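You operate a simulated robot arm through the tools that you are given. There is no shell and no other tool.

The job below is to be done with a simulated two-armed robot. You get a single attempt, and the scene is never put back.

## Task
Trim the gauge true on the 35 mm gold roller.
Fine: close the jaw on it and turn the trim dial till the display shows its size; then open the jaw and put the roller back; leave the other gold rollers be.

Only the result counts: the job must be done as asked and must still hold three seconds after the hand-in. Knocking over, shifting, dropping, spilling or breaking anything else fails it.

## Robot
Two 7-joint arms with fingered hands on one trunk that stands fixed in place. Base frame: the origin is at the foot of the trunk, x ahead of it, y to its left, z up. Units: mm, rad, N and s.
The left shoulder is at [51, 152, 1147], the right one opposite. With the tool pointing down near the work surface each hand reaches from about 400 to 800 mm from the base axis, measured 20 degrees to its own side. Payload 3.8 kg a hand.
Tool frame (each hand has its own): the origin (TCP) lies between the finger pads and is the grasp point; the fingertips stand 30 mm ahead of it; z points along the fingers, y is the line along which they close. The gripper opens to 104 mm; its body begins 35 mm behind the TCP. The gripper is a hand of 5 fingers: y runs from the thumb to the fingers, the wrist lies at [-15, -104, -178] in the tool frame.
Orientation is told as [roll, pitch, yaw] about the base's x, y, z axes, in that order, counted from this pose: with the fingers straight down and the wrist toward the robot, the tool's x, y and z point along [0, 1, 0], [1, 0, 0] and [0, 0, -1] of the base frame.

## Interface
- The arms move only by the tool send_rows. It takes "left_plan", "right_plan" or both (then of equal length, played together; a hand with none holds still); each is text: rows parted by semicolons, each of 6 numbers parted by spaces: the shift along the base's x, y, z in units of 400 mm (1.0 is 400 mm), then the turn, a rotation vector about the base's x, y, z in units of 45 degrees (1.0 is 45 degrees). In form: dx dy dz ax ay az; .... A call has 1 to 20 rows; each row is the pose to reach, as a shift and turn from the pose commanded when the call began. A call with a number of a shift or a turn outside -1 to 1 is refused whole. Each row takes 0.2 s and may step no farther than 50 mm and 0.15 rad from the row before; otherwise, the whole call is refused. Where a pose cannot be reached the arm comes as near as it can. A force on the tool above 40 N (or 10 N above the force at the start of the call, whichever is more), or a blocked arm, ends the call early, and 0.2 s more pass. In this call time passes only in rows, and 0.2 s behind the last. The reply holds the time, the measured pose of the TCP, the force on the tool along the base axes, the opening and the grip force, in the units named above and with some noise, with the torque about the TCP (base axes, N m) and any sound that the robot's microphone picked up.
- Cameras (640 x 400 px; columns grow to the right, rows downward): "scene" is now at [150.2, 32.5, 1306.4]; the picture's right is [0.35, -0.93, -0.05], its down [-0.48, -0.14, -0.87] and it looks along [0.80, 0.33, -0.50] (base axes); focal length 274 px, centre (320, 200). "left" rides on the left gripper at [-80, -77, -141] in its tool frame; the picture's right is [-0.78, -0.30, 0.56], its down [0.53, -0.78, 0.33] and it looks along [0.33, 0.56, 0.76] (tool axes); focal length 247 px, centre (320, 200). "right" rides on the right gripper at [80, -78, -141] in its tool frame; the picture's right is [-0.78, 0.30, -0.56], its down [-0.53, -0.78, 0.33] and it looks along [-0.33, 0.56, 0.76] (tool axes); focal length 247 px, centre (320, 200). There is no depth. A picture from a camera that has moved, and an enlarged one, comes with that camera's place and axes in the base frame and with its lens.
- camera(camera): a new picture of that camera. No time passes.
- move_column(by): moves the trunk up (or, below 0, down) by that many mm; the arms and the scene camera ride with it, the base frame stays. It gives what a move gives, with no picture.
- curl_fingers(index, middle, ring, little, thumb_bend, thumb_turn, hand): sets how far each is bent, from 0 (flat) to 100 (curled in); at 30 the hand is open as for a grip, at 70 the pads meet at the TCP. One left out holds its place. A second passes; each finger stops where it meets its share of the squeeze, and holds until it gets a number again. It is the only way to open and close the hand. It gives what a move gives, with no picture; readings hold the bend of each and the force on index, middle, ring, little, thumb and palm. thumb_turn goes from beside the hand (0) to across from the fingers (100), as for a grip.
- aim_head(pan, tilt): turns the head with the scene camera to pan (to the left, within 1.396 rad either way) and tilt (down, from -0.506 to 1.204), counted from straight ahead of the robot (the tilt from the chest, where the trunk bows). It gives what a move gives.
- enlarge(camera, box): a new picture of the part [left, top, right, bottom] of that camera's present view, enlarged. No time passes.
- job_done(): hands the job in; it is judged then, once.

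Nothing tells you positions but the pictures and the camera data. Unless the task says otherwise, let go and move clear before handing in.

The tools are called after ">>>" as name(argument=value, ...) on one line, values as JSON. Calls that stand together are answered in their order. send_rows: Moves the arms, as the interface text tells. Its arguments: {"type":"object","properties":{"left_plan":{"type":"string"},"right_plan":{"type":"string"}},"required":[]} The other tools are called the same way: move_column (by) moves the trunk up or down; curl_fingers (index, middle, ring, little, thumb_bend, thumb_turn, hand) moves the fingers one by one; aim_head (pan, tilt) turns the head that bears the scene camera; camera (camera) takes a picture; enlarge (camera, box) takes an enlarged picture of a part of a camera's view; job_done () hands the job in.

At the start:

```text
time: 0.0
left_ee_pos: [336.0, 393.9, 1178.8]
left_orientation: [-0.001, -0.001, -0.002]
left_contact_force: [-0.3, 0.7, 0.0]
left_wrist_torque: [0.03, -0.03, 0.01]
left_opening: 103.6
left_grasp_force: 0.0
left_shape: jaw
left_bend: [30.0, 30.0, 30.0, 30.0, 30.0, 98.0]
left_finger forces: [0.0, 0.0, 0.0, 0.1, 0.0, 0.0]
right_ee_pos: [431.1, 2.2, 1145.9]
right_orientation: [0.0, 0.002, -0.001]
right_contact_force: [-0.2, 0.0, -0.3]
right_wrist_torque: [0.0, 0.02, 0.01]
right_opening: 103.6
right_grasp_force: 0.0
right_shape: jaw
right_bend: [30.0, 30.0, 30.0, 30.0, 30.0, 98.0]
right_finger forces: [0.0, 0.1, 0.1, 0.0, 0.0, 0.1]
trunk travel left (down, up): [-225.0, 231.0]
head pan, tilt (commanded): [0.367, 0.389]
```

scene: 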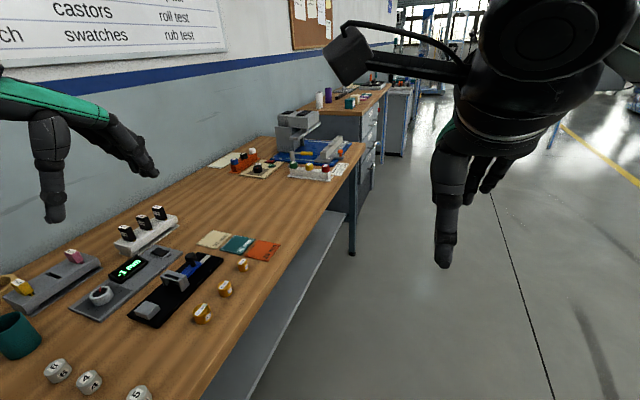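
right: 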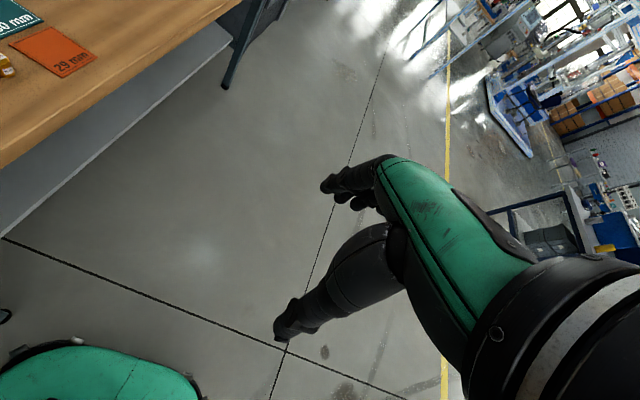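
left: 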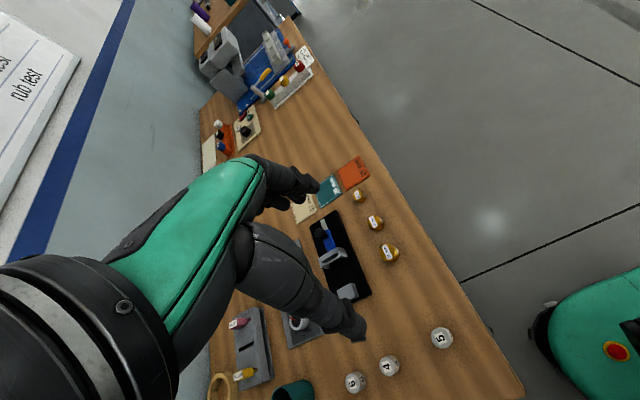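

I see a bench with a gauge (black base with jaw), a dial and display, three gold rollers, and coloured mats with size labels. First I'll look closer at these parts.

>>> enlarge(camera="scene", box=[60, 200, 300, 350])

>>> enlarge(camera="left", box=[220, 150, 460, 300])

>>> enlarge(camera="scene", box=[0, 180, 200, 305])

```text
2.67 times, centred on (180, 275) of scene
camera zoom: at [150.2, 32.5, 1306.4], right [0.35, -0.93, -0.05], down [-0.48, -0.14, -0.87], along [0.8, 0.33, -0.5], focal length 730 px, centre (693, 0)
```

zoom: 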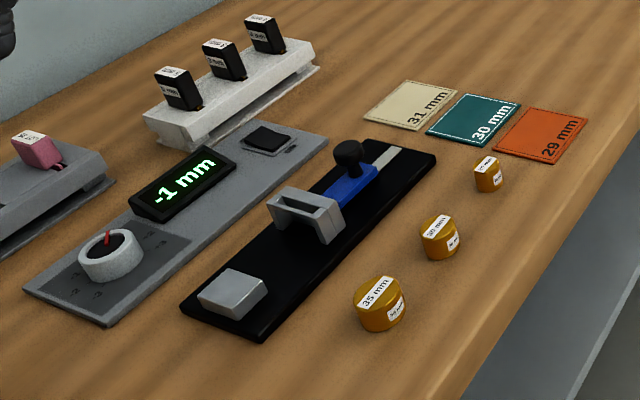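

```text
2.67 times, centred on (340, 225) of left
camera zoom: at [258.3, 314.6, 1321.4], right [-0.3, -0.78, -0.56], down [-0.78, 0.54, -0.33], along [0.56, 0.33, -0.76], focal length 659 px, centre (267, 133)
```

zoom: 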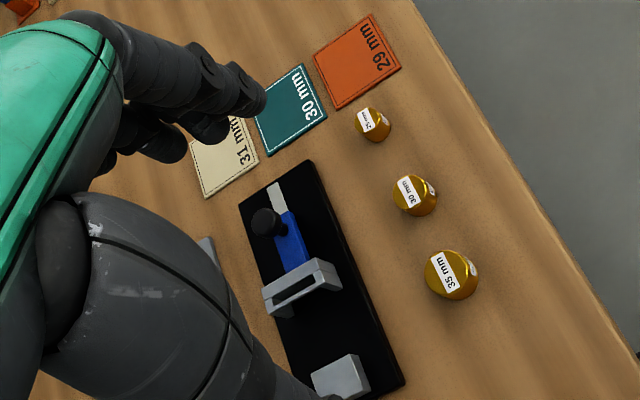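

```text
3.20 times, centred on (100, 242) of scene
camera zoom: at [150.2, 32.5, 1306.4], right [0.35, -0.93, -0.05], down [-0.48, -0.14, -0.87], along [0.8, 0.33, -0.5], focal length 876 px, centre (1024, 64)
```

zoom: 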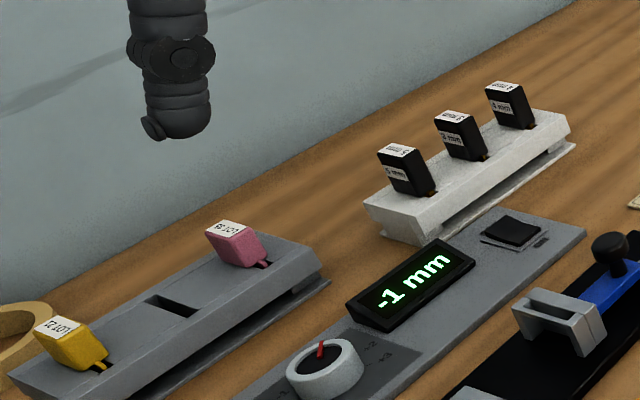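

The 35 mm roller triangulates to roughly (420, 435, 800). I'll aim the head at the gauge so I can work out how it is built.

>>> aim_head(pan=0.95, tilt=0.75)

>>> camera(camera="scene")

```text
time: 1.0
left_ee_pos: [336.8, 393.5, 1180.4]
left_orientation: [-0.002, 0.0, -0.002]
left_contact_force: [-0.5, 0.5, 0.0]
left_wrist_torque: [-0.03, -0.02, 0.0]
left_opening: 103.6
left_grasp_force: 0.1
left_shape: jaw
left_bend: [30.0, 30.0, 30.0, 30.0, 30.0, 98.0]
left_finger forces: [0.0, 0.1, 0.0, 0.0, 0.0, 0.0]
right_ee_pos: [431.1, 3.4, 1145.1]
right_orientation: [-0.001, 0.001, 0.0]
right_contact_force: [-0.2, 0.9, -0.6]
right_wrist_torque: [0.0, 0.02, 0.01]
right_opening: 103.8
right_grasp_force: 0.0
right_shape: jaw
right_bend: [30.0, 30.0, 30.0, 30.0, 30.0, 98.0]
right_finger forces: [0.0, 0.0, 0.0, 0.1, 0.0, 0.0]
trunk travel left (down, up): [-225.0, 231.0]
head pan, tilt (commanded): [0.949, 0.75]
```

```text
taken
camera scene: at [107.8, 66.6, 1280.1], right [0.8, -0.58, -0.11], down [-0.5, -0.55, -0.67], along [0.33, 0.59, -0.73], focal length 274 px, centre (320, 200)
```

scene: 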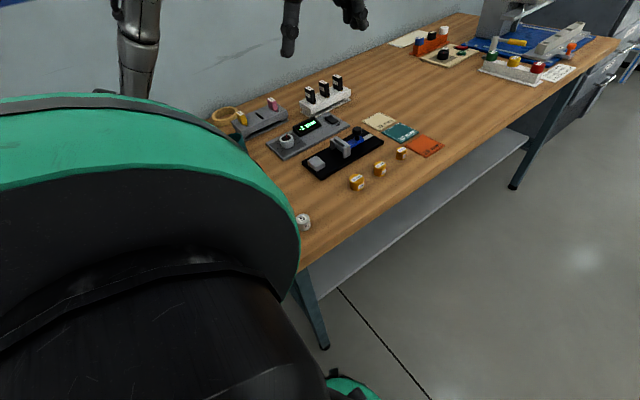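

>>> enlarge(camera="scene", box=[256, 100, 416, 200])

>>> enlarge(camera="scene", box=[290, 110, 370, 160])

>>> enlarge(camera="scene", box=[256, 100, 336, 150])

```text
4.00 times, centred on (336, 150) of scene
camera zoom: at [107.8, 66.6, 1280.1], right [0.8, -0.58, -0.11], down [-0.5, -0.55, -0.67], along [0.33, 0.59, -0.73], focal length 1094 px, centre (256, 400)
```

zoom: 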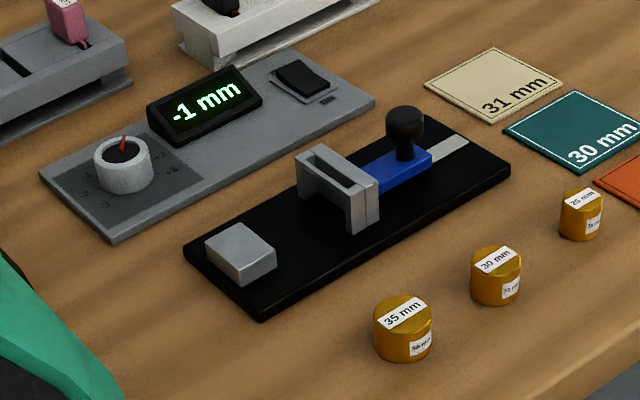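

```text
8.00 times, centred on (330, 135) of scene
camera zoom: at [107.8, 66.6, 1280.1], right [0.8, -0.58, -0.11], down [-0.5, -0.55, -0.67], along [0.33, 0.59, -0.73], focal length 2189 px, centre (240, 720)
```

zoom: 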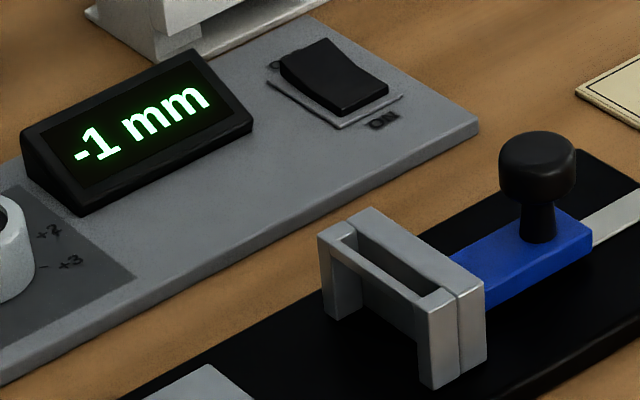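

```text
8.00 times, centred on (296, 125) of scene
camera zoom: at [107.8, 66.6, 1280.1], right [0.8, -0.58, -0.11], down [-0.5, -0.55, -0.67], along [0.33, 0.59, -0.73], focal length 2189 px, centre (512, 800)
```

zoom: 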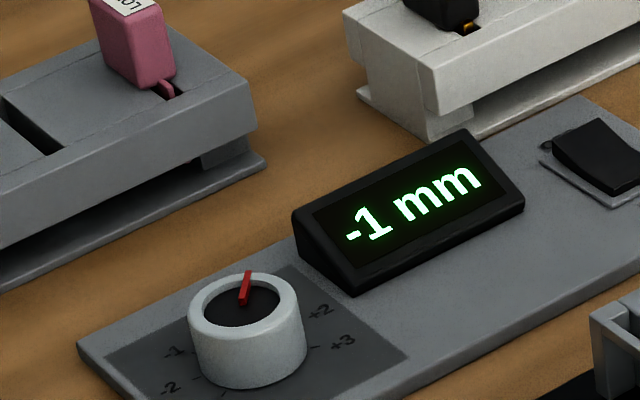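

>>> enlarge(camera="scene", box=[324, 126, 372, 156])

>>> enlarge(camera="scene", box=[268, 120, 308, 160])

>>> enlarge(camera="left", box=[300, 200, 420, 275])

>>> enlarge(camera="left", box=[200, 280, 360, 400])

```text
13.33 times, centred on (348, 141) of scene
camera zoom: at [107.8, 66.6, 1280.1], right [0.8, -0.58, -0.11], down [-0.5, -0.55, -0.67], along [0.33, 0.59, -0.73], focal length 3648 px, centre (-53, 987)
```

zoom: 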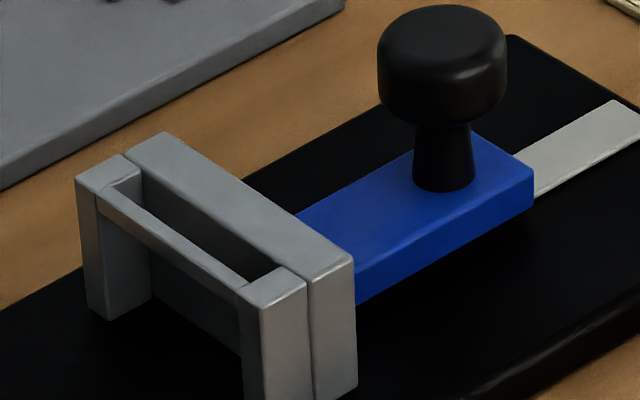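

```text
10.00 times, centred on (288, 140) of scene
camera zoom: at [107.8, 66.6, 1280.1], right [0.8, -0.58, -0.11], down [-0.5, -0.55, -0.67], along [0.33, 0.59, -0.73], focal length 2736 px, centre (640, 800)
```

zoom: 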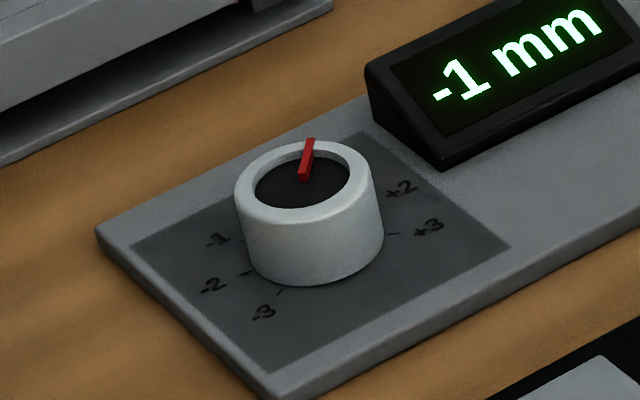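

```text
5.33 times, centred on (360, 238) of left
camera zoom: at [258.2, 314.5, 1321.4], right [-0.3, -0.78, -0.56], down [-0.78, 0.54, -0.33], along [0.56, 0.33, -0.76], focal length 1317 px, centre (107, 0)
```

zoom: 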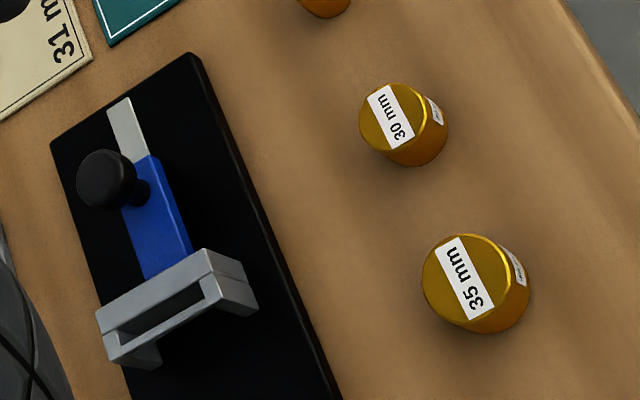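

```text
3.33 times, centred on (280, 340) of left
camera zoom: at [258.2, 314.5, 1321.4], right [-0.3, -0.78, -0.56], down [-0.78, 0.54, -0.33], along [0.56, 0.33, -0.76], focal length 823 px, centre (453, -267)
```

zoom: 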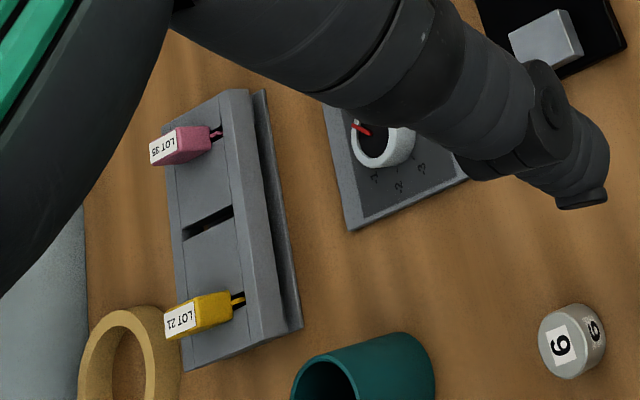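

The gauge base runs along x (x≈375–602, y≈520–613), with a fixed block at its low-x end and a blue slide carrying a knob. The rollers stand in a row at y≈440, and the dial is near (384, 700). I'll lower the left hand above the 35 mm roller and look from its camera.

>>> send_rows(left_plan="0.01 0.01 -0.07 0 0 0; 0.03 0.03 -0.16 0 0 0; 0.05 0.04 -0.25 0 0 0; 0.07 0.06 -0.34 0 0 0; 0.09 0.07 -0.42 0 0 0; 0.1 0.08 -0.48 0 0 0")

>>> camera(camera="left")

>>> camera(camera="scene")

```text
time: 2.4
left_ee_pos: [375.3, 425.6, 988.0]
left_orientation: [0.0, -0.001, -0.002]
left_contact_force: [-0.8, 0.2, 0.2]
left_wrist_torque: [0.0, 0.01, -0.01]
left_opening: 103.9
left_grasp_force: 0.1
left_shape: jaw
left_bend: [30.0, 30.0, 30.0, 30.0, 30.0, 98.0]
left_finger forces: [0.0, 0.0, 0.0, 0.0, 0.1, 0.0]
right_ee_pos: [431.3, 2.7, 1144.9]
right_orientation: [0.0, -0.002, 0.0]
right_contact_force: [0.2, 0.0, 0.2]
right_wrist_torque: [0.05, -0.03, -0.01]
right_opening: 103.6
right_grasp_force: 0.0
right_shape: jaw
right_bend: [30.0, 30.0, 30.0, 30.0, 30.0, 98.0]
right_finger forces: [0.0, 0.1, 0.0, 0.0, 0.0, 0.1]
trunk travel left (down, up): [-225.0, 231.0]
head pan, tilt (commanded): [0.949, 0.75]
```

```text
taken
camera left: at [297.8, 347.3, 1128.3], right [-0.3, -0.78, -0.56], down [-0.78, 0.54, -0.33], along [0.56, 0.33, -0.76], focal length 247 px, centre (320, 200)
```

left: 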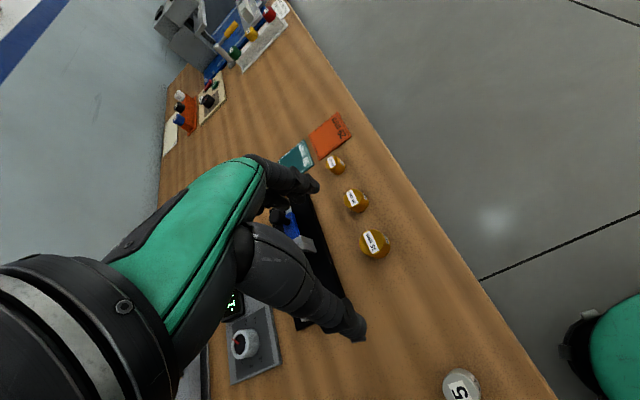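

```text
taken
camera scene: at [107.7, 66.7, 1280.1], right [0.81, -0.58, -0.11], down [-0.5, -0.55, -0.67], along [0.33, 0.59, -0.74], focal length 274 px, centre (320, 200)
```

scene: 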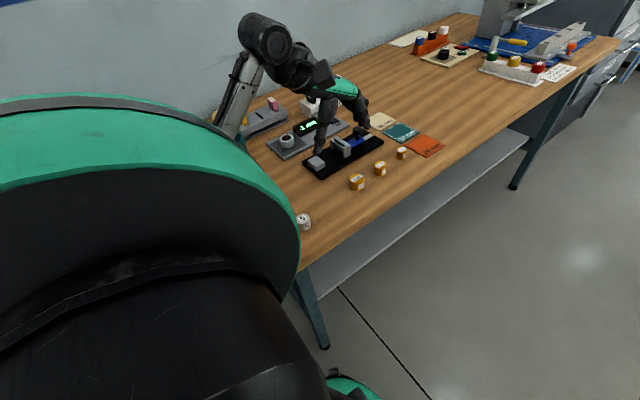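

>>> enlarge(camera="scene", box=[220, 0, 412, 200])

>>> enlarge(camera="scene", box=[292, 60, 388, 160])

>>> enlarge(camera="left", box=[220, 130, 460, 350])

```text
2.00 times, centred on (316, 100) of scene
camera zoom: at [107.7, 66.7, 1280.1], right [0.81, -0.58, -0.11], down [-0.5, -0.55, -0.67], along [0.33, 0.59, -0.74], focal length 547 px, centre (328, 400)
```

zoom: 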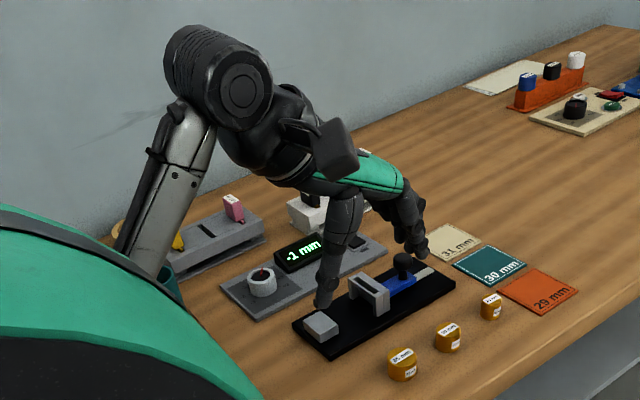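

```text
4.00 times, centred on (340, 110) of scene
camera zoom: at [107.7, 66.7, 1280.1], right [0.81, -0.58, -0.11], down [-0.5, -0.55, -0.67], along [0.33, 0.59, -0.74], focal length 1094 px, centre (240, 560)
```

zoom: 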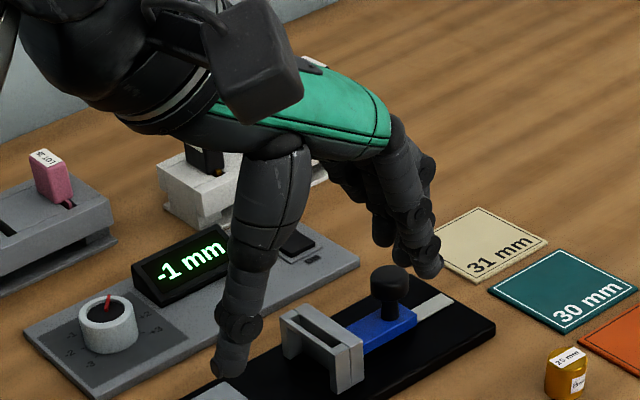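

```text
1.82 times, centred on (340, 240) of left
camera zoom: at [297.8, 347.3, 1128.3], right [-0.3, -0.78, -0.56], down [-0.78, 0.54, -0.33], along [0.56, 0.33, -0.76], focal length 449 px, centre (284, 127)
```

zoom: 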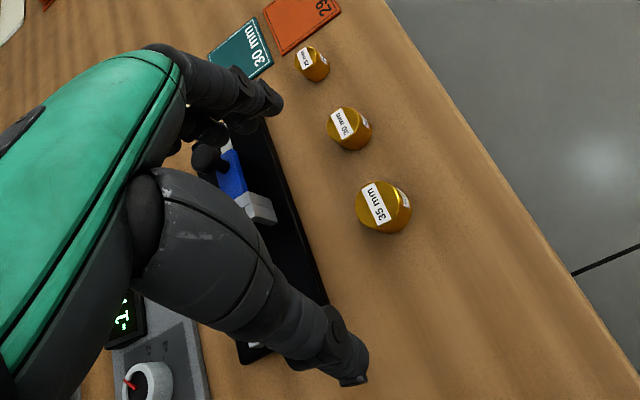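

>>> enlarge(camera="scene", box=[336, 84, 384, 134])

>>> enlarge(camera="left", box=[270, 150, 350, 210])

>>> camera(camera="right")

```text
8.00 times, centred on (360, 109) of scene
camera zoom: at [107.7, 66.7, 1280.1], right [0.81, -0.58, -0.11], down [-0.5, -0.55, -0.67], along [0.33, 0.59, -0.74], focal length 2189 px, centre (0, 928)
```

zoom: 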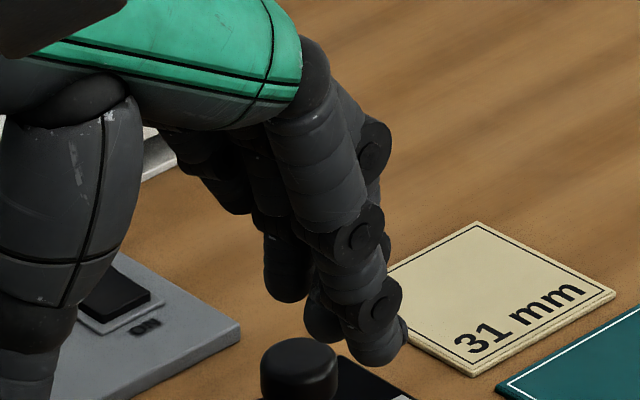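

```text
6.67 times, centred on (310, 180) of left
camera zoom: at [297.8, 347.3, 1128.3], right [-0.3, -0.78, -0.56], down [-0.78, 0.54, -0.33], along [0.56, 0.33, -0.76], focal length 1646 px, centre (387, 333)
```

zoom: 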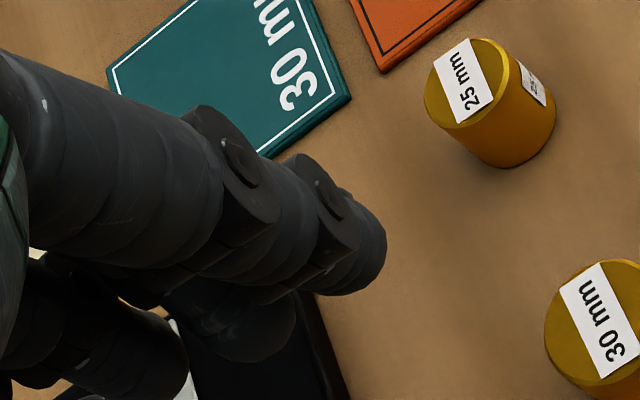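

```text
taken
camera right: at [353.3, 83.1, 1287.0], right [0.3, -0.78, 0.56], down [-0.78, -0.53, -0.33], along [0.56, -0.33, -0.76], focal length 247 px, centre (320, 200)
```

right: 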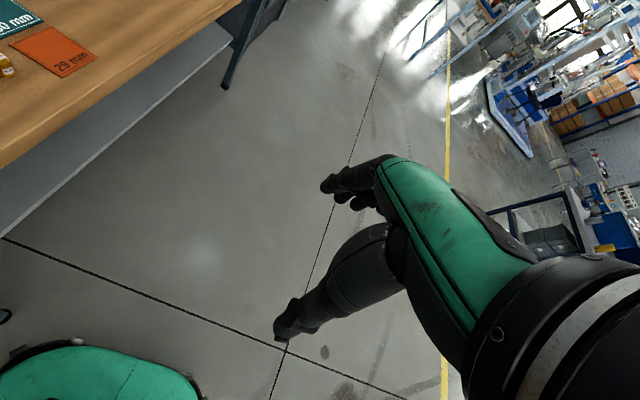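

The thumb and index/middle fingers oppose each other near the TCP. I'll move the hand further left, still high, so its camera gives a near top view of the gauge and dial.

>>> send_rows(left_plan="0.015 0.1 0 0 0 0; 0.03 0.2 0 0 0 0; 0.045 0.3 0 0 0 0; 0.06 0.4 0 0 0 0; 0.08 0.5 0 0 0 0; 0.095 0.58 0 0 0 0")

>>> camera(camera="left")

>>> camera(camera="scene")

```text
time: 3.8
left_ee_pos: [413.9, 656.1, 985.8]
left_orientation: [0.0, -0.001, -0.001]
left_contact_force: [1.0, -0.4, -0.4]
left_wrist_torque: [0.02, 0.0, 0.06]
left_opening: 103.8
left_grasp_force: 0.0
left_shape: jaw
left_bend: [30.0, 30.0, 30.0, 30.0, 30.0, 98.0]
left_finger forces: [0.0, 0.0, 0.0, 0.0, 0.1, 0.0]
right_ee_pos: [430.9, 3.6, 1145.9]
right_orientation: [0.0, 0.0, 0.0]
right_contact_force: [-0.1, -0.2, -0.3]
right_wrist_torque: [0.01, 0.0, 0.01]
right_opening: 103.8
right_grasp_force: 0.2
right_shape: jaw
right_bend: [30.0, 30.0, 30.0, 30.0, 30.0, 98.0]
right_finger forces: [0.1, 0.0, 0.0, 0.0, 0.0, 0.1]
trunk travel left (down, up): [-225.0, 231.0]
head pan, tilt (commanded): [0.949, 0.75]
```

```text
taken
camera left: at [335.2, 578.9, 1127.5], right [-0.3, -0.78, -0.56], down [-0.78, 0.54, -0.33], along [0.56, 0.33, -0.76], focal length 247 px, centre (320, 200)
```

left: 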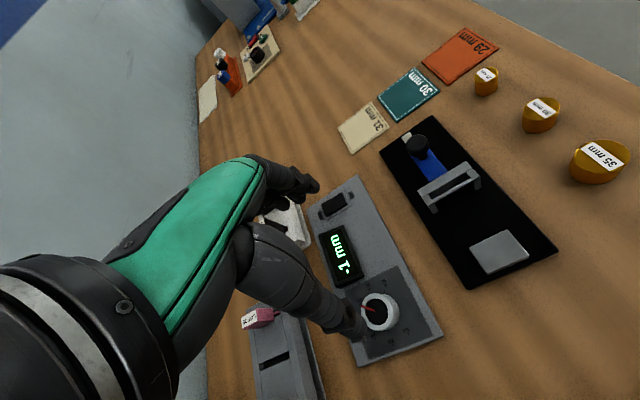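

```text
taken
camera scene: at [107.9, 67.1, 1280.0], right [0.81, -0.58, -0.11], down [-0.5, -0.55, -0.67], along [0.33, 0.59, -0.74], focal length 274 px, centre (320, 200)
```

scene: 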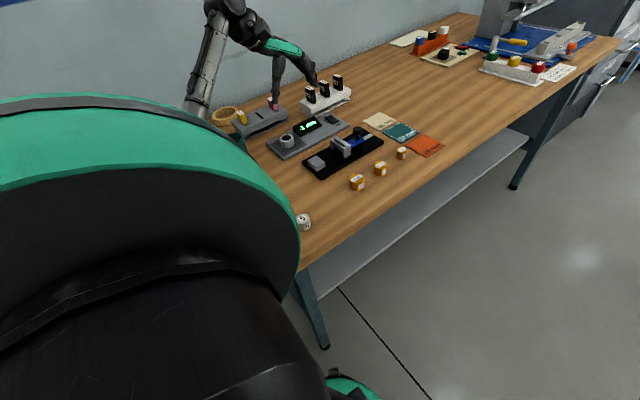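

>>> enlarge(camera="left", box=[380, 100, 560, 290])

>>> enlarge(camera="left", box=[350, 260, 450, 360])

>>> enlarge(camera="left", box=[400, 150, 500, 220])

```text
2.11 times, centred on (470, 195) of left
camera zoom: at [335.2, 578.9, 1127.5], right [-0.3, -0.78, -0.56], down [-0.78, 0.54, -0.33], along [0.56, 0.33, -0.76], focal length 520 px, centre (4, 210)
```

zoom: 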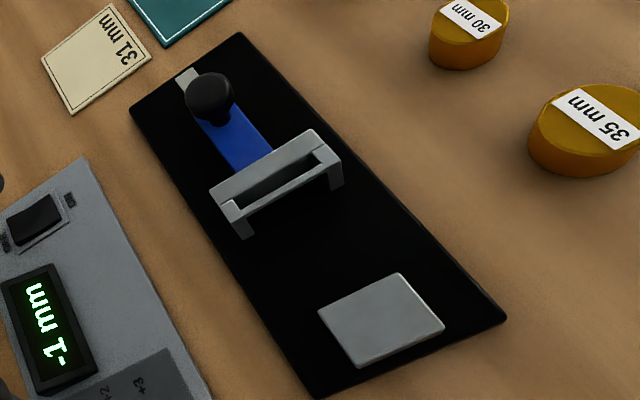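

```text
4.00 times, centred on (400, 310) of left
camera zoom: at [335.2, 578.9, 1127.5], right [-0.3, -0.78, -0.56], down [-0.78, 0.54, -0.33], along [0.56, 0.33, -0.76], focal length 988 px, centre (0, -240)
```

zoom: 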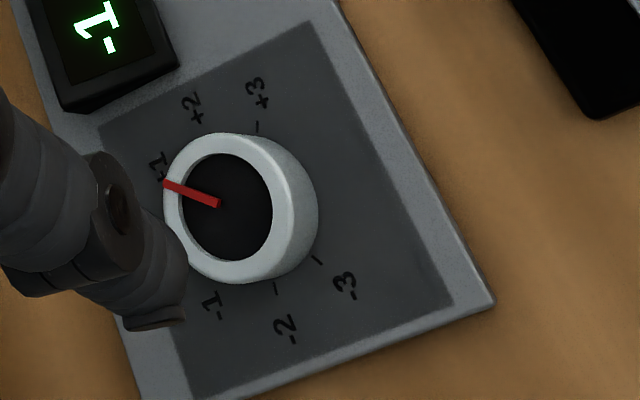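

```text
5.71 times, centred on (450, 185) of left
camera zoom: at [335.2, 578.9, 1127.5], right [-0.3, -0.78, -0.56], down [-0.78, 0.54, -0.33], along [0.56, 0.33, -0.76], focal length 1411 px, centre (-423, 286)
```

zoom: 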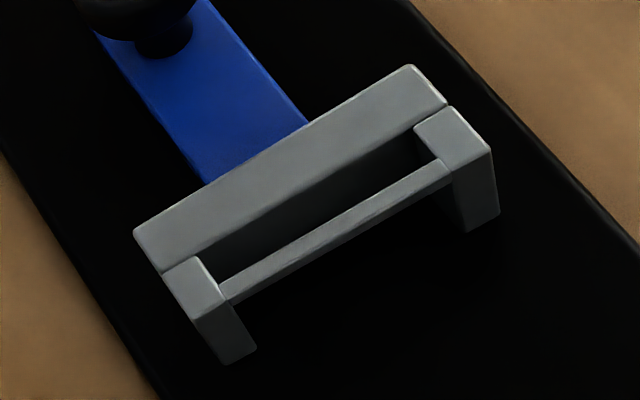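

The jaw is a plate with two horns, carried on the blue slide, and the dial now points near +1. I estimate the table at z≈797. Next I'll turn the hand 90° so the fingers close along y, moving over the clear bench beside the 35 mm roller.

>>> send_rows(left_plan="-0.03 -0.09 0 0 0 0.167; -0.06 -0.18 0 0 0 0.333; -0.09 -0.27 0 0 0 0.5; -0.12 -0.36 0 0 0 0.667; -0.15 -0.45 0 0 0 0.833; -0.18 -0.54 0 0 0 1.0")

>>> send_rows(left_plan="0 0 -0.01 0 0 0.167; 0 0 -0.02 0 0 0.333; 0 0 -0.03 0 0 0.5; 0 0 -0.04 0 0 0.667; 0 0 -0.05 0 0 0.833; 0 0 -0.06 0 0 1.0")

>>> camera(camera="left")

>>> camera(camera="scene")

```text
time: 5.2
left_ee_pos: [341.6, 439.6, 987.0]
left_orientation: [0.0, -0.001, 0.786]
left_contact_force: [-0.5, 0.6, 0.3]
left_wrist_torque: [0.01, 0.03, 0.03]
left_opening: 103.7
left_grasp_force: 0.1
left_shape: jaw
left_bend: [30.0, 30.0, 30.0, 30.0, 30.0, 98.0]
left_finger forces: [0.0, 0.0, 0.0, 0.1, 0.1, 0.1]
right_ee_pos: [431.1, 2.5, 1146.0]
right_orientation: [-0.001, 0.0, 0.0]
right_contact_force: [-0.1, -1.2, -0.1]
right_wrist_torque: [0.03, 0.01, 0.02]
right_opening: 103.7
right_grasp_force: 0.0
right_shape: jaw
right_bend: [30.0, 30.0, 30.0, 30.0, 30.0, 98.0]
right_finger forces: [0.0, 0.0, 0.0, 0.1, 0.0, 0.0]
trunk travel left (down, up): [-225.0, 231.0]
head pan, tilt (commanded): [0.949, 0.75]
```

```text
time: 6.6
left_ee_pos: [343.8, 440.7, 964.1]
left_orientation: [0.0, 0.001, 1.572]
left_contact_force: [0.0, 0.5, 0.1]
left_wrist_torque: [-0.02, -0.02, 0.02]
left_opening: 103.8
left_grasp_force: 0.0
left_shape: jaw
left_bend: [30.0, 30.0, 30.0, 30.0, 30.0, 98.0]
left_finger forces: [0.1, 0.1, 0.0, 0.0, 0.0, 0.1]
right_ee_pos: [430.3, 2.7, 1143.5]
right_orientation: [0.001, 0.0, 0.0]
right_contact_force: [1.0, 0.1, -0.1]
right_wrist_torque: [-0.01, -0.02, -0.01]
right_opening: 103.8
right_grasp_force: 0.0
right_shape: jaw
right_bend: [30.0, 30.0, 30.0, 30.0, 30.0, 98.0]
right_finger forces: [0.0, 0.0, 0.0, 0.1, 0.0, 0.1]
trunk travel left (down, up): [-225.0, 231.0]
head pan, tilt (commanded): [0.949, 0.75]
```

```text
taken
camera left: at [422.7, 364.7, 1104.7], right [0.78, -0.3, -0.56], down [-0.53, -0.78, -0.33], along [-0.34, 0.56, -0.76], focal length 247 px, centre (320, 200)
```

left: 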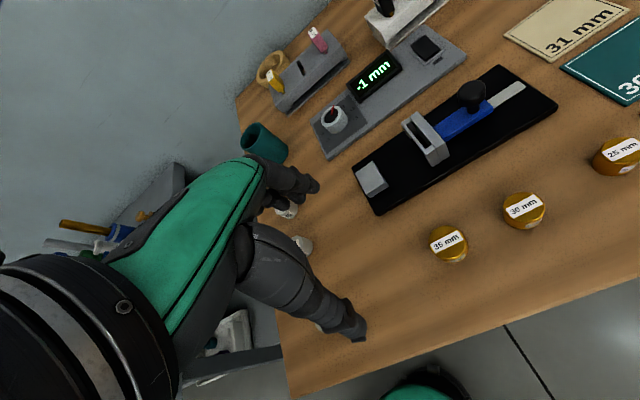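

```text
taken
camera scene: at [108.2, 66.4, 1280.0], right [0.8, -0.58, -0.12], down [-0.5, -0.55, -0.67], along [0.33, 0.59, -0.74], focal length 274 px, centre (320, 200)
```

scene: 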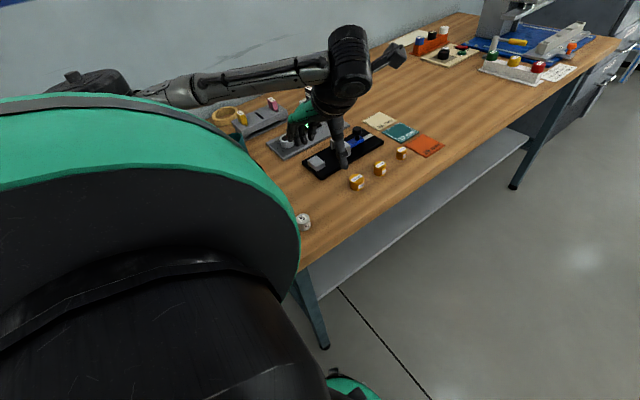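

>>> enlarge(camera="left", box=[340, 60, 560, 280])

>>> enlarge(camera="left", box=[390, 90, 470, 170])

>>> enlarge(camera="scene", box=[270, 70, 390, 200])

```text
1.82 times, centred on (450, 170) of left
camera zoom: at [422.7, 364.7, 1104.7], right [0.78, -0.3, -0.56], down [-0.53, -0.78, -0.33], along [-0.34, 0.56, -0.76], focal length 449 px, centre (84, 254)
```

zoom: 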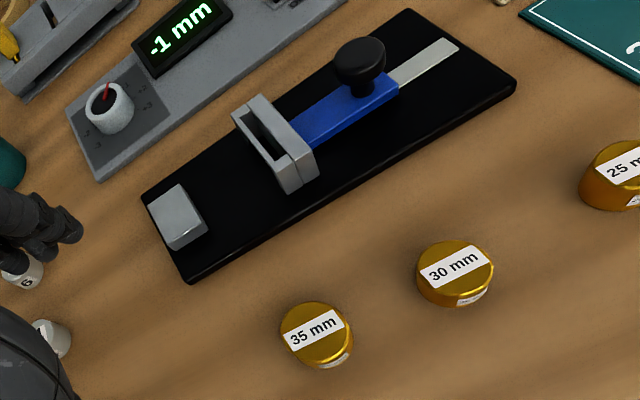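

```text
5.00 times, centred on (430, 130) of left
camera zoom: at [422.7, 364.7, 1104.7], right [0.78, -0.3, -0.56], down [-0.53, -0.78, -0.33], along [-0.34, 0.56, -0.76], focal length 1235 px, centre (-230, 550)
```

zoom: 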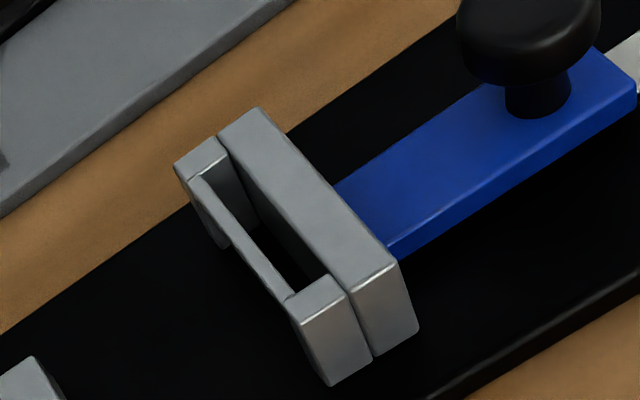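

```text
3.08 times, centred on (330, 135) of scene
camera zoom: at [108.2, 66.4, 1280.0], right [0.8, -0.58, -0.12], down [-0.5, -0.55, -0.67], along [0.33, 0.59, -0.74], focal length 842 px, centre (289, 400)
```

zoom: 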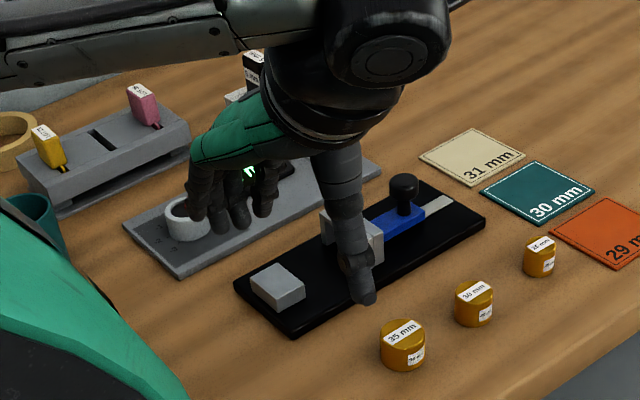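

The roller top is near (417, 435). I'll curl the ring and little fingers out of the way so that thumb, index and middle form a narrow pinch, then check how it looks.

>>> curl_fingers(hand="left", ring=100, little=100, index=40, middle=40, thumb_bend=40, thumb_turn=100)

>>> camera(camera="left")

>>> enlarge(camera="scene", box=[270, 70, 390, 200])

```text
time: 7.6
left_ee_pos: [343.4, 441.0, 964.4]
left_orientation: [0.0, -0.001, 1.57]
left_contact_force: [-1.2, 0.4, -0.2]
left_wrist_torque: [0.01, 0.01, 0.01]
left_opening: 78.5
left_grasp_force: 0.1
left_shape: fingers
left_bend: [40.0, 40.0, 100.0, 100.0, 40.0, 99.0]
left_finger forces: [0.1, 0.0, 0.0, 0.0, 0.1, 0.1]
right_ee_pos: [431.9, 3.1, 1145.2]
right_orientation: [0.0, 0.0, -0.001]
right_contact_force: [-0.1, -0.4, -0.8]
right_wrist_torque: [-0.02, 0.0, 0.01]
right_opening: 103.5
right_grasp_force: 0.1
right_shape: jaw
right_bend: [30.0, 30.0, 30.0, 30.0, 30.0, 98.0]
right_finger forces: [0.0, 0.0, 0.0, 0.0, 0.0, 0.0]
trunk travel left (down, up): [-225.0, 231.0]
head pan, tilt (commanded): [0.949, 0.75]
```

```text
taken
camera left: at [422.1, 364.7, 1105.0], right [0.78, -0.3, -0.56], down [-0.54, -0.78, -0.33], along [-0.33, 0.56, -0.76], focal length 247 px, centre (320, 200)
```

left: 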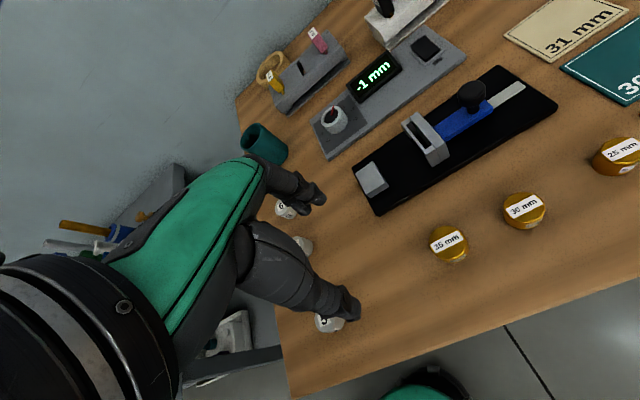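

```text
3.08 times, centred on (330, 135) of scene
camera zoom: at [107.8, 66.6, 1280.1], right [0.81, -0.58, -0.11], down [-0.5, -0.55, -0.67], along [0.33, 0.59, -0.74], focal length 842 px, centre (289, 400)
```

zoom: 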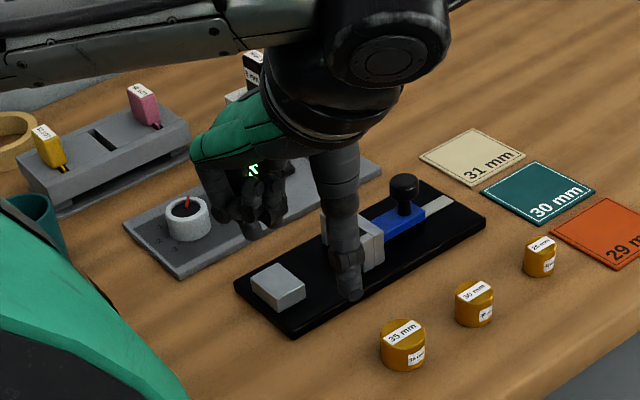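

>>> send_rows(left_plan="0 0 -0.07 0 0 0; 0 0 -0.14 0 0 0; 0 0 -0.21 0 0 0; 0 0 -0.26 0 0 0; 0 0 -0.285 0 0 0")

>>> camera(camera="left")

>>> enlarge(camera="scene", box=[270, 100, 390, 225])

```text
time: 8.8
left_ee_pos: [343.2, 442.3, 847.6]
left_orientation: [0.001, 0.0, 1.569]
left_contact_force: [-0.3, 0.5, -0.3]
left_wrist_torque: [0.02, -0.01, -0.01]
left_opening: 78.4
left_grasp_force: 0.0
left_shape: fingers
left_bend: [40.0, 40.0, 100.0, 100.0, 40.0, 99.0]
left_finger forces: [0.0, 0.0, 0.0, 0.0, 0.0, 0.0]
right_ee_pos: [430.0, 2.9, 1146.1]
right_orientation: [0.0, -0.001, 0.0]
right_contact_force: [-0.5, -0.6, -0.2]
right_wrist_torque: [0.01, 0.03, 0.05]
right_opening: 103.9
right_grasp_force: 0.1
right_shape: jaw
right_bend: [30.0, 30.0, 30.0, 30.0, 30.0, 98.0]
right_finger forces: [0.1, 0.0, 0.1, 0.0, 0.0, 0.1]
trunk travel left (down, up): [-225.0, 231.0]
head pan, tilt (commanded): [0.949, 0.75]
```

```text
taken
camera left: at [422.9, 365.2, 989.5], right [0.78, -0.3, -0.56], down [-0.54, -0.78, -0.33], along [-0.33, 0.56, -0.76], focal length 247 px, centre (320, 200)
```

left: 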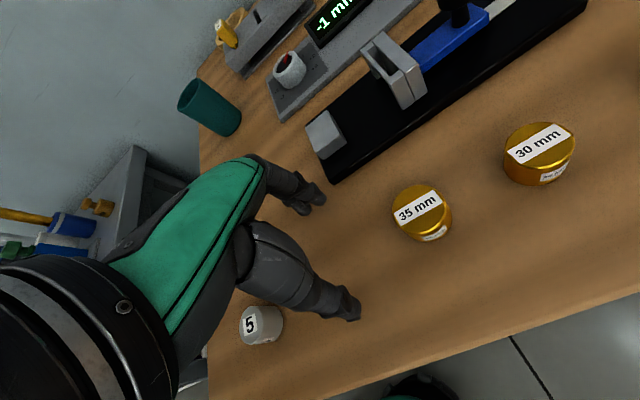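

```text
3.20 times, centred on (330, 162) of scene
camera zoom: at [107.8, 66.6, 1280.1], right [0.81, -0.58, -0.11], down [-0.5, -0.55, -0.67], along [0.33, 0.59, -0.74], focal length 876 px, centre (288, 320)
```

zoom: 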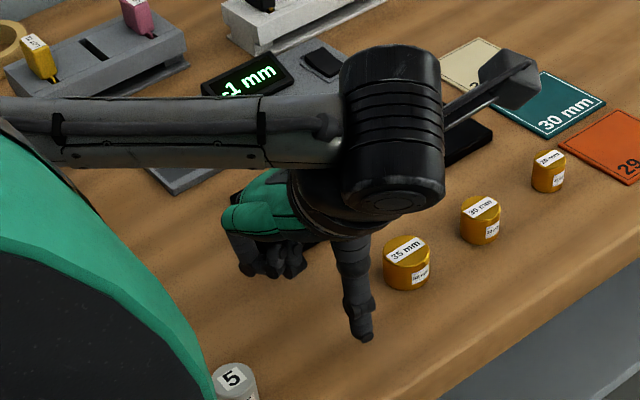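

>>> send_rows(left_plan="0 0 -0.0075 0 0 0; 0 0 -0.015 0 0 0; 0 0 -0.0225 0 0 0; 0 0 -0.03 0 0 0; 0 0 -0.0375 0 0 0; 0 0 -0.045 0 0 0; 0 0 -0.0525 0 0 0; 0 0 -0.06 0 0 0; 0 0 -0.0675 0 0 0")

```text
time: 10.8
left_ee_pos: [345.0, 441.5, 832.0]
left_orientation: [-0.017, -0.014, 1.574]
left_contact_force: [-4.8, -1.9, 26.0]
left_wrist_torque: [1.07, 0.43, 0.17]
left_opening: 79.1
left_grasp_force: 13.0
left_shape: fingers
left_bend: [40.0, 37.0, 100.0, 100.0, 39.0, 99.0]
left_finger forces: [0.2, 24.6, 0.1, 0.1, 1.0, 0.0]
right_ee_pos: [428.7, 0.6, 1146.6]
right_orientation: [0.003, 0.0, 0.001]
right_contact_force: [0.6, -0.1, -0.2]
right_wrist_torque: [-0.01, 0.02, 0.01]
right_opening: 103.7
right_grasp_force: 0.1
right_shape: jaw
right_bend: [30.0, 30.0, 30.0, 30.0, 30.0, 98.0]
right_finger forces: [0.1, 0.0, 0.0, 0.0, 0.0, 0.0]
trunk travel left (down, up): [-225.0, 231.0]
head pan, tilt (commanded): [0.949, 0.75]
stopped in row 9 (left hand): the force on the tool passed its limit at 44 N (the readings are from after the stop); the commanded pose is now the measured one
```

The middle fingertip touched the table with the TCP at about z=834, so the table is near z≈800. I'll rise and move over the 35 mm roller.

>>> send_rows(left_plan="0 0 0.05 0 0 0; 0 0 0.11 0 0 0; 0 0 0.17 0 0 0; 0.06 -0.008 0.17 0 0 0; 0.12 -0.016 0.17 0 0 0; 0.1825 -0.024 0.17 0 0 0")

>>> camera(camera="left")

>>> enlarge(camera="scene", box=[290, 100, 410, 225])

```text
time: 12.2
left_ee_pos: [418.7, 433.4, 894.6]
left_orientation: [-0.007, -0.006, 1.571]
left_contact_force: [0.1, 0.8, -0.1]
left_wrist_torque: [0.0, 0.03, 0.0]
left_opening: 78.2
left_grasp_force: 0.0
left_shape: fingers
left_bend: [40.0, 40.0, 100.0, 100.0, 40.0, 99.0]
left_finger forces: [0.0, 0.0, 0.0, 0.0, 0.0, 0.0]
right_ee_pos: [431.4, 4.0, 1145.2]
right_orientation: [0.0, 0.001, 0.0]
right_contact_force: [0.1, 0.1, -0.1]
right_wrist_torque: [0.01, 0.01, 0.02]
right_opening: 103.9
right_grasp_force: 0.1
right_shape: jaw
right_bend: [30.0, 30.0, 30.0, 30.0, 30.0, 98.0]
right_finger forces: [0.1, 0.0, 0.1, 0.1, 0.1, 0.1]
trunk travel left (down, up): [-225.0, 231.0]
head pan, tilt (commanded): [0.949, 0.75]
```

```text
taken
camera left: at [496.9, 355.3, 1036.2], right [0.78, -0.29, -0.55], down [-0.53, -0.77, -0.34], along [-0.33, 0.56, -0.76], focal length 247 px, centre (320, 200)
```

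left: 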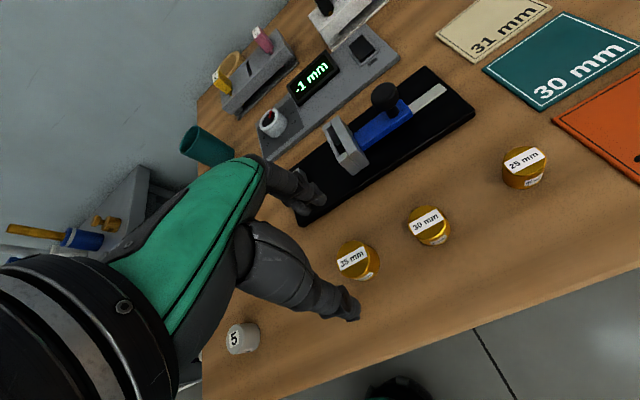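

```text
3.20 times, centred on (350, 162) of scene
camera zoom: at [108.5, 66.5, 1280.0], right [0.81, -0.58, -0.12], down [-0.5, -0.55, -0.67], along [0.32, 0.59, -0.74], focal length 876 px, centre (224, 320)
```

zoom: 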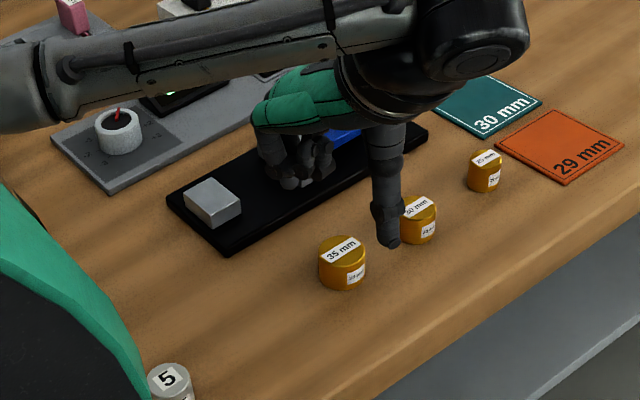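

>>> enlarge(camera="left", box=[290, 210, 450, 330])

>>> enlarge(camera="scene", box=[350, 150, 410, 200])

```text
3.33 times, centred on (370, 270) of left
camera zoom: at [496.9, 355.3, 1036.2], right [0.78, -0.29, -0.55], down [-0.53, -0.77, -0.34], along [-0.33, 0.56, -0.76], focal length 823 px, centre (153, -33)
```

zoom: 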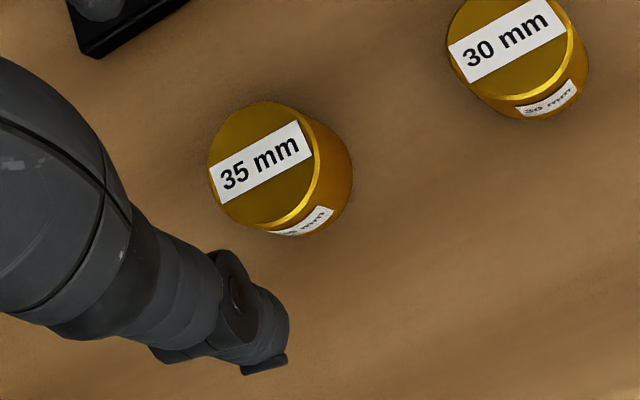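

```text
8.00 times, centred on (380, 175) of scene
camera zoom: at [108.5, 66.5, 1280.0], right [0.81, -0.58, -0.12], down [-0.5, -0.55, -0.67], along [0.32, 0.59, -0.74], focal length 2189 px, centre (-160, 400)
```

zoom: 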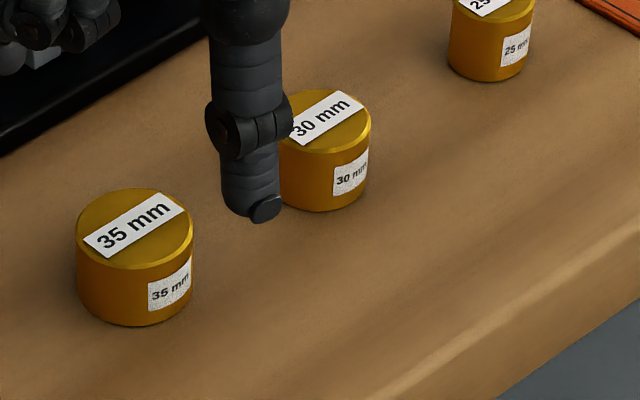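

>>> send_rows(left_plan="-0.005 -0.005 -0.04 0 0 0; -0.005 -0.005 -0.08 0 0 0; -0.005 -0.005 -0.11 0 0 0; -0.005 -0.005 -0.13 0 0 0; -0.005 -0.005 -0.137 0 0 0")

>>> camera(camera="left")

>>> enlarge(camera="scene", box=[310, 120, 410, 210])

```text
time: 13.4
left_ee_pos: [414.7, 430.8, 841.2]
left_orientation: [-0.009, -0.009, 1.57]
left_contact_force: [0.0, 0.7, -0.6]
left_wrist_torque: [-0.04, 0.03, -0.02]
left_opening: 78.2
left_grasp_force: 0.1
left_shape: fingers
left_bend: [40.0, 40.0, 100.0, 100.0, 40.0, 99.0]
left_finger forces: [0.1, 0.0, 0.1, 0.0, 0.0, 0.0]
right_ee_pos: [429.6, 3.3, 1145.1]
right_orientation: [-0.002, 0.0, 0.0]
right_contact_force: [0.3, 0.1, 0.1]
right_wrist_torque: [-0.02, 0.0, -0.01]
right_opening: 103.8
right_grasp_force: 0.1
right_shape: jaw
right_bend: [30.0, 30.0, 30.0, 30.0, 30.0, 98.0]
right_finger forces: [0.1, 0.1, 0.0, 0.0, 0.1, 0.0]
trunk travel left (down, up): [-225.0, 231.0]
head pan, tilt (commanded): [0.949, 0.75]
```

```text
taken
camera left: at [492.5, 353.3, 982.0], right [0.78, -0.29, -0.55], down [-0.53, -0.77, -0.34], along [-0.33, 0.56, -0.76], focal length 247 px, centre (320, 200)
```

left: 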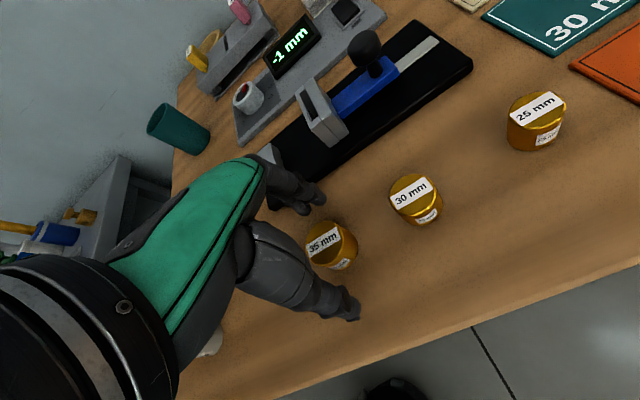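

```text
4.44 times, centred on (360, 165) of scene
camera zoom: at [107.8, 66.6, 1280.1], right [0.81, -0.58, -0.11], down [-0.5, -0.55, -0.67], along [0.33, 0.59, -0.74], focal length 1216 px, centre (142, 356)
```

zoom: 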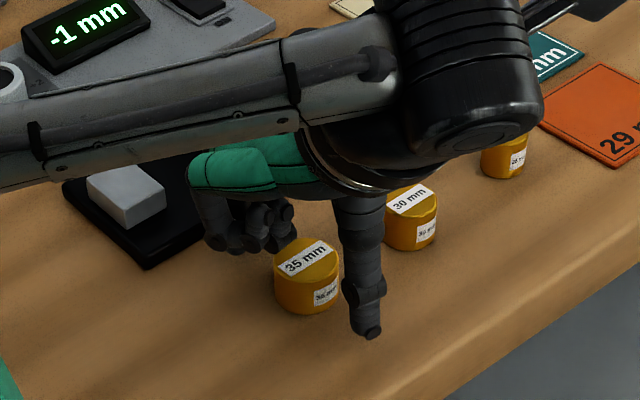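

>>> enlarge(camera="left", box=[260, 160, 420, 340])

```text
2.22 times, centred on (340, 250) of left
camera zoom: at [492.5, 353.3, 982.0], right [0.78, -0.29, -0.55], down [-0.53, -0.77, -0.34], along [-0.33, 0.56, -0.76], focal length 549 px, centre (276, 89)
```

zoom: 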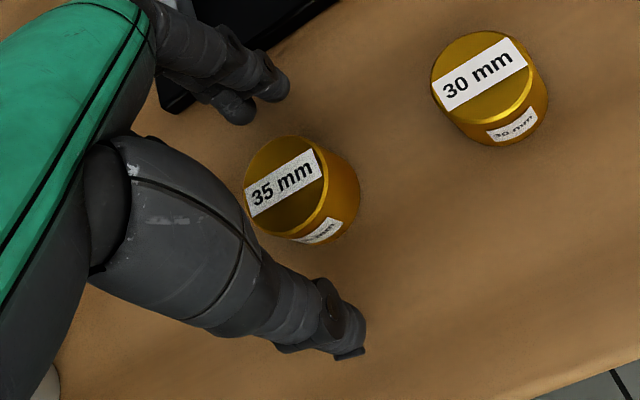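

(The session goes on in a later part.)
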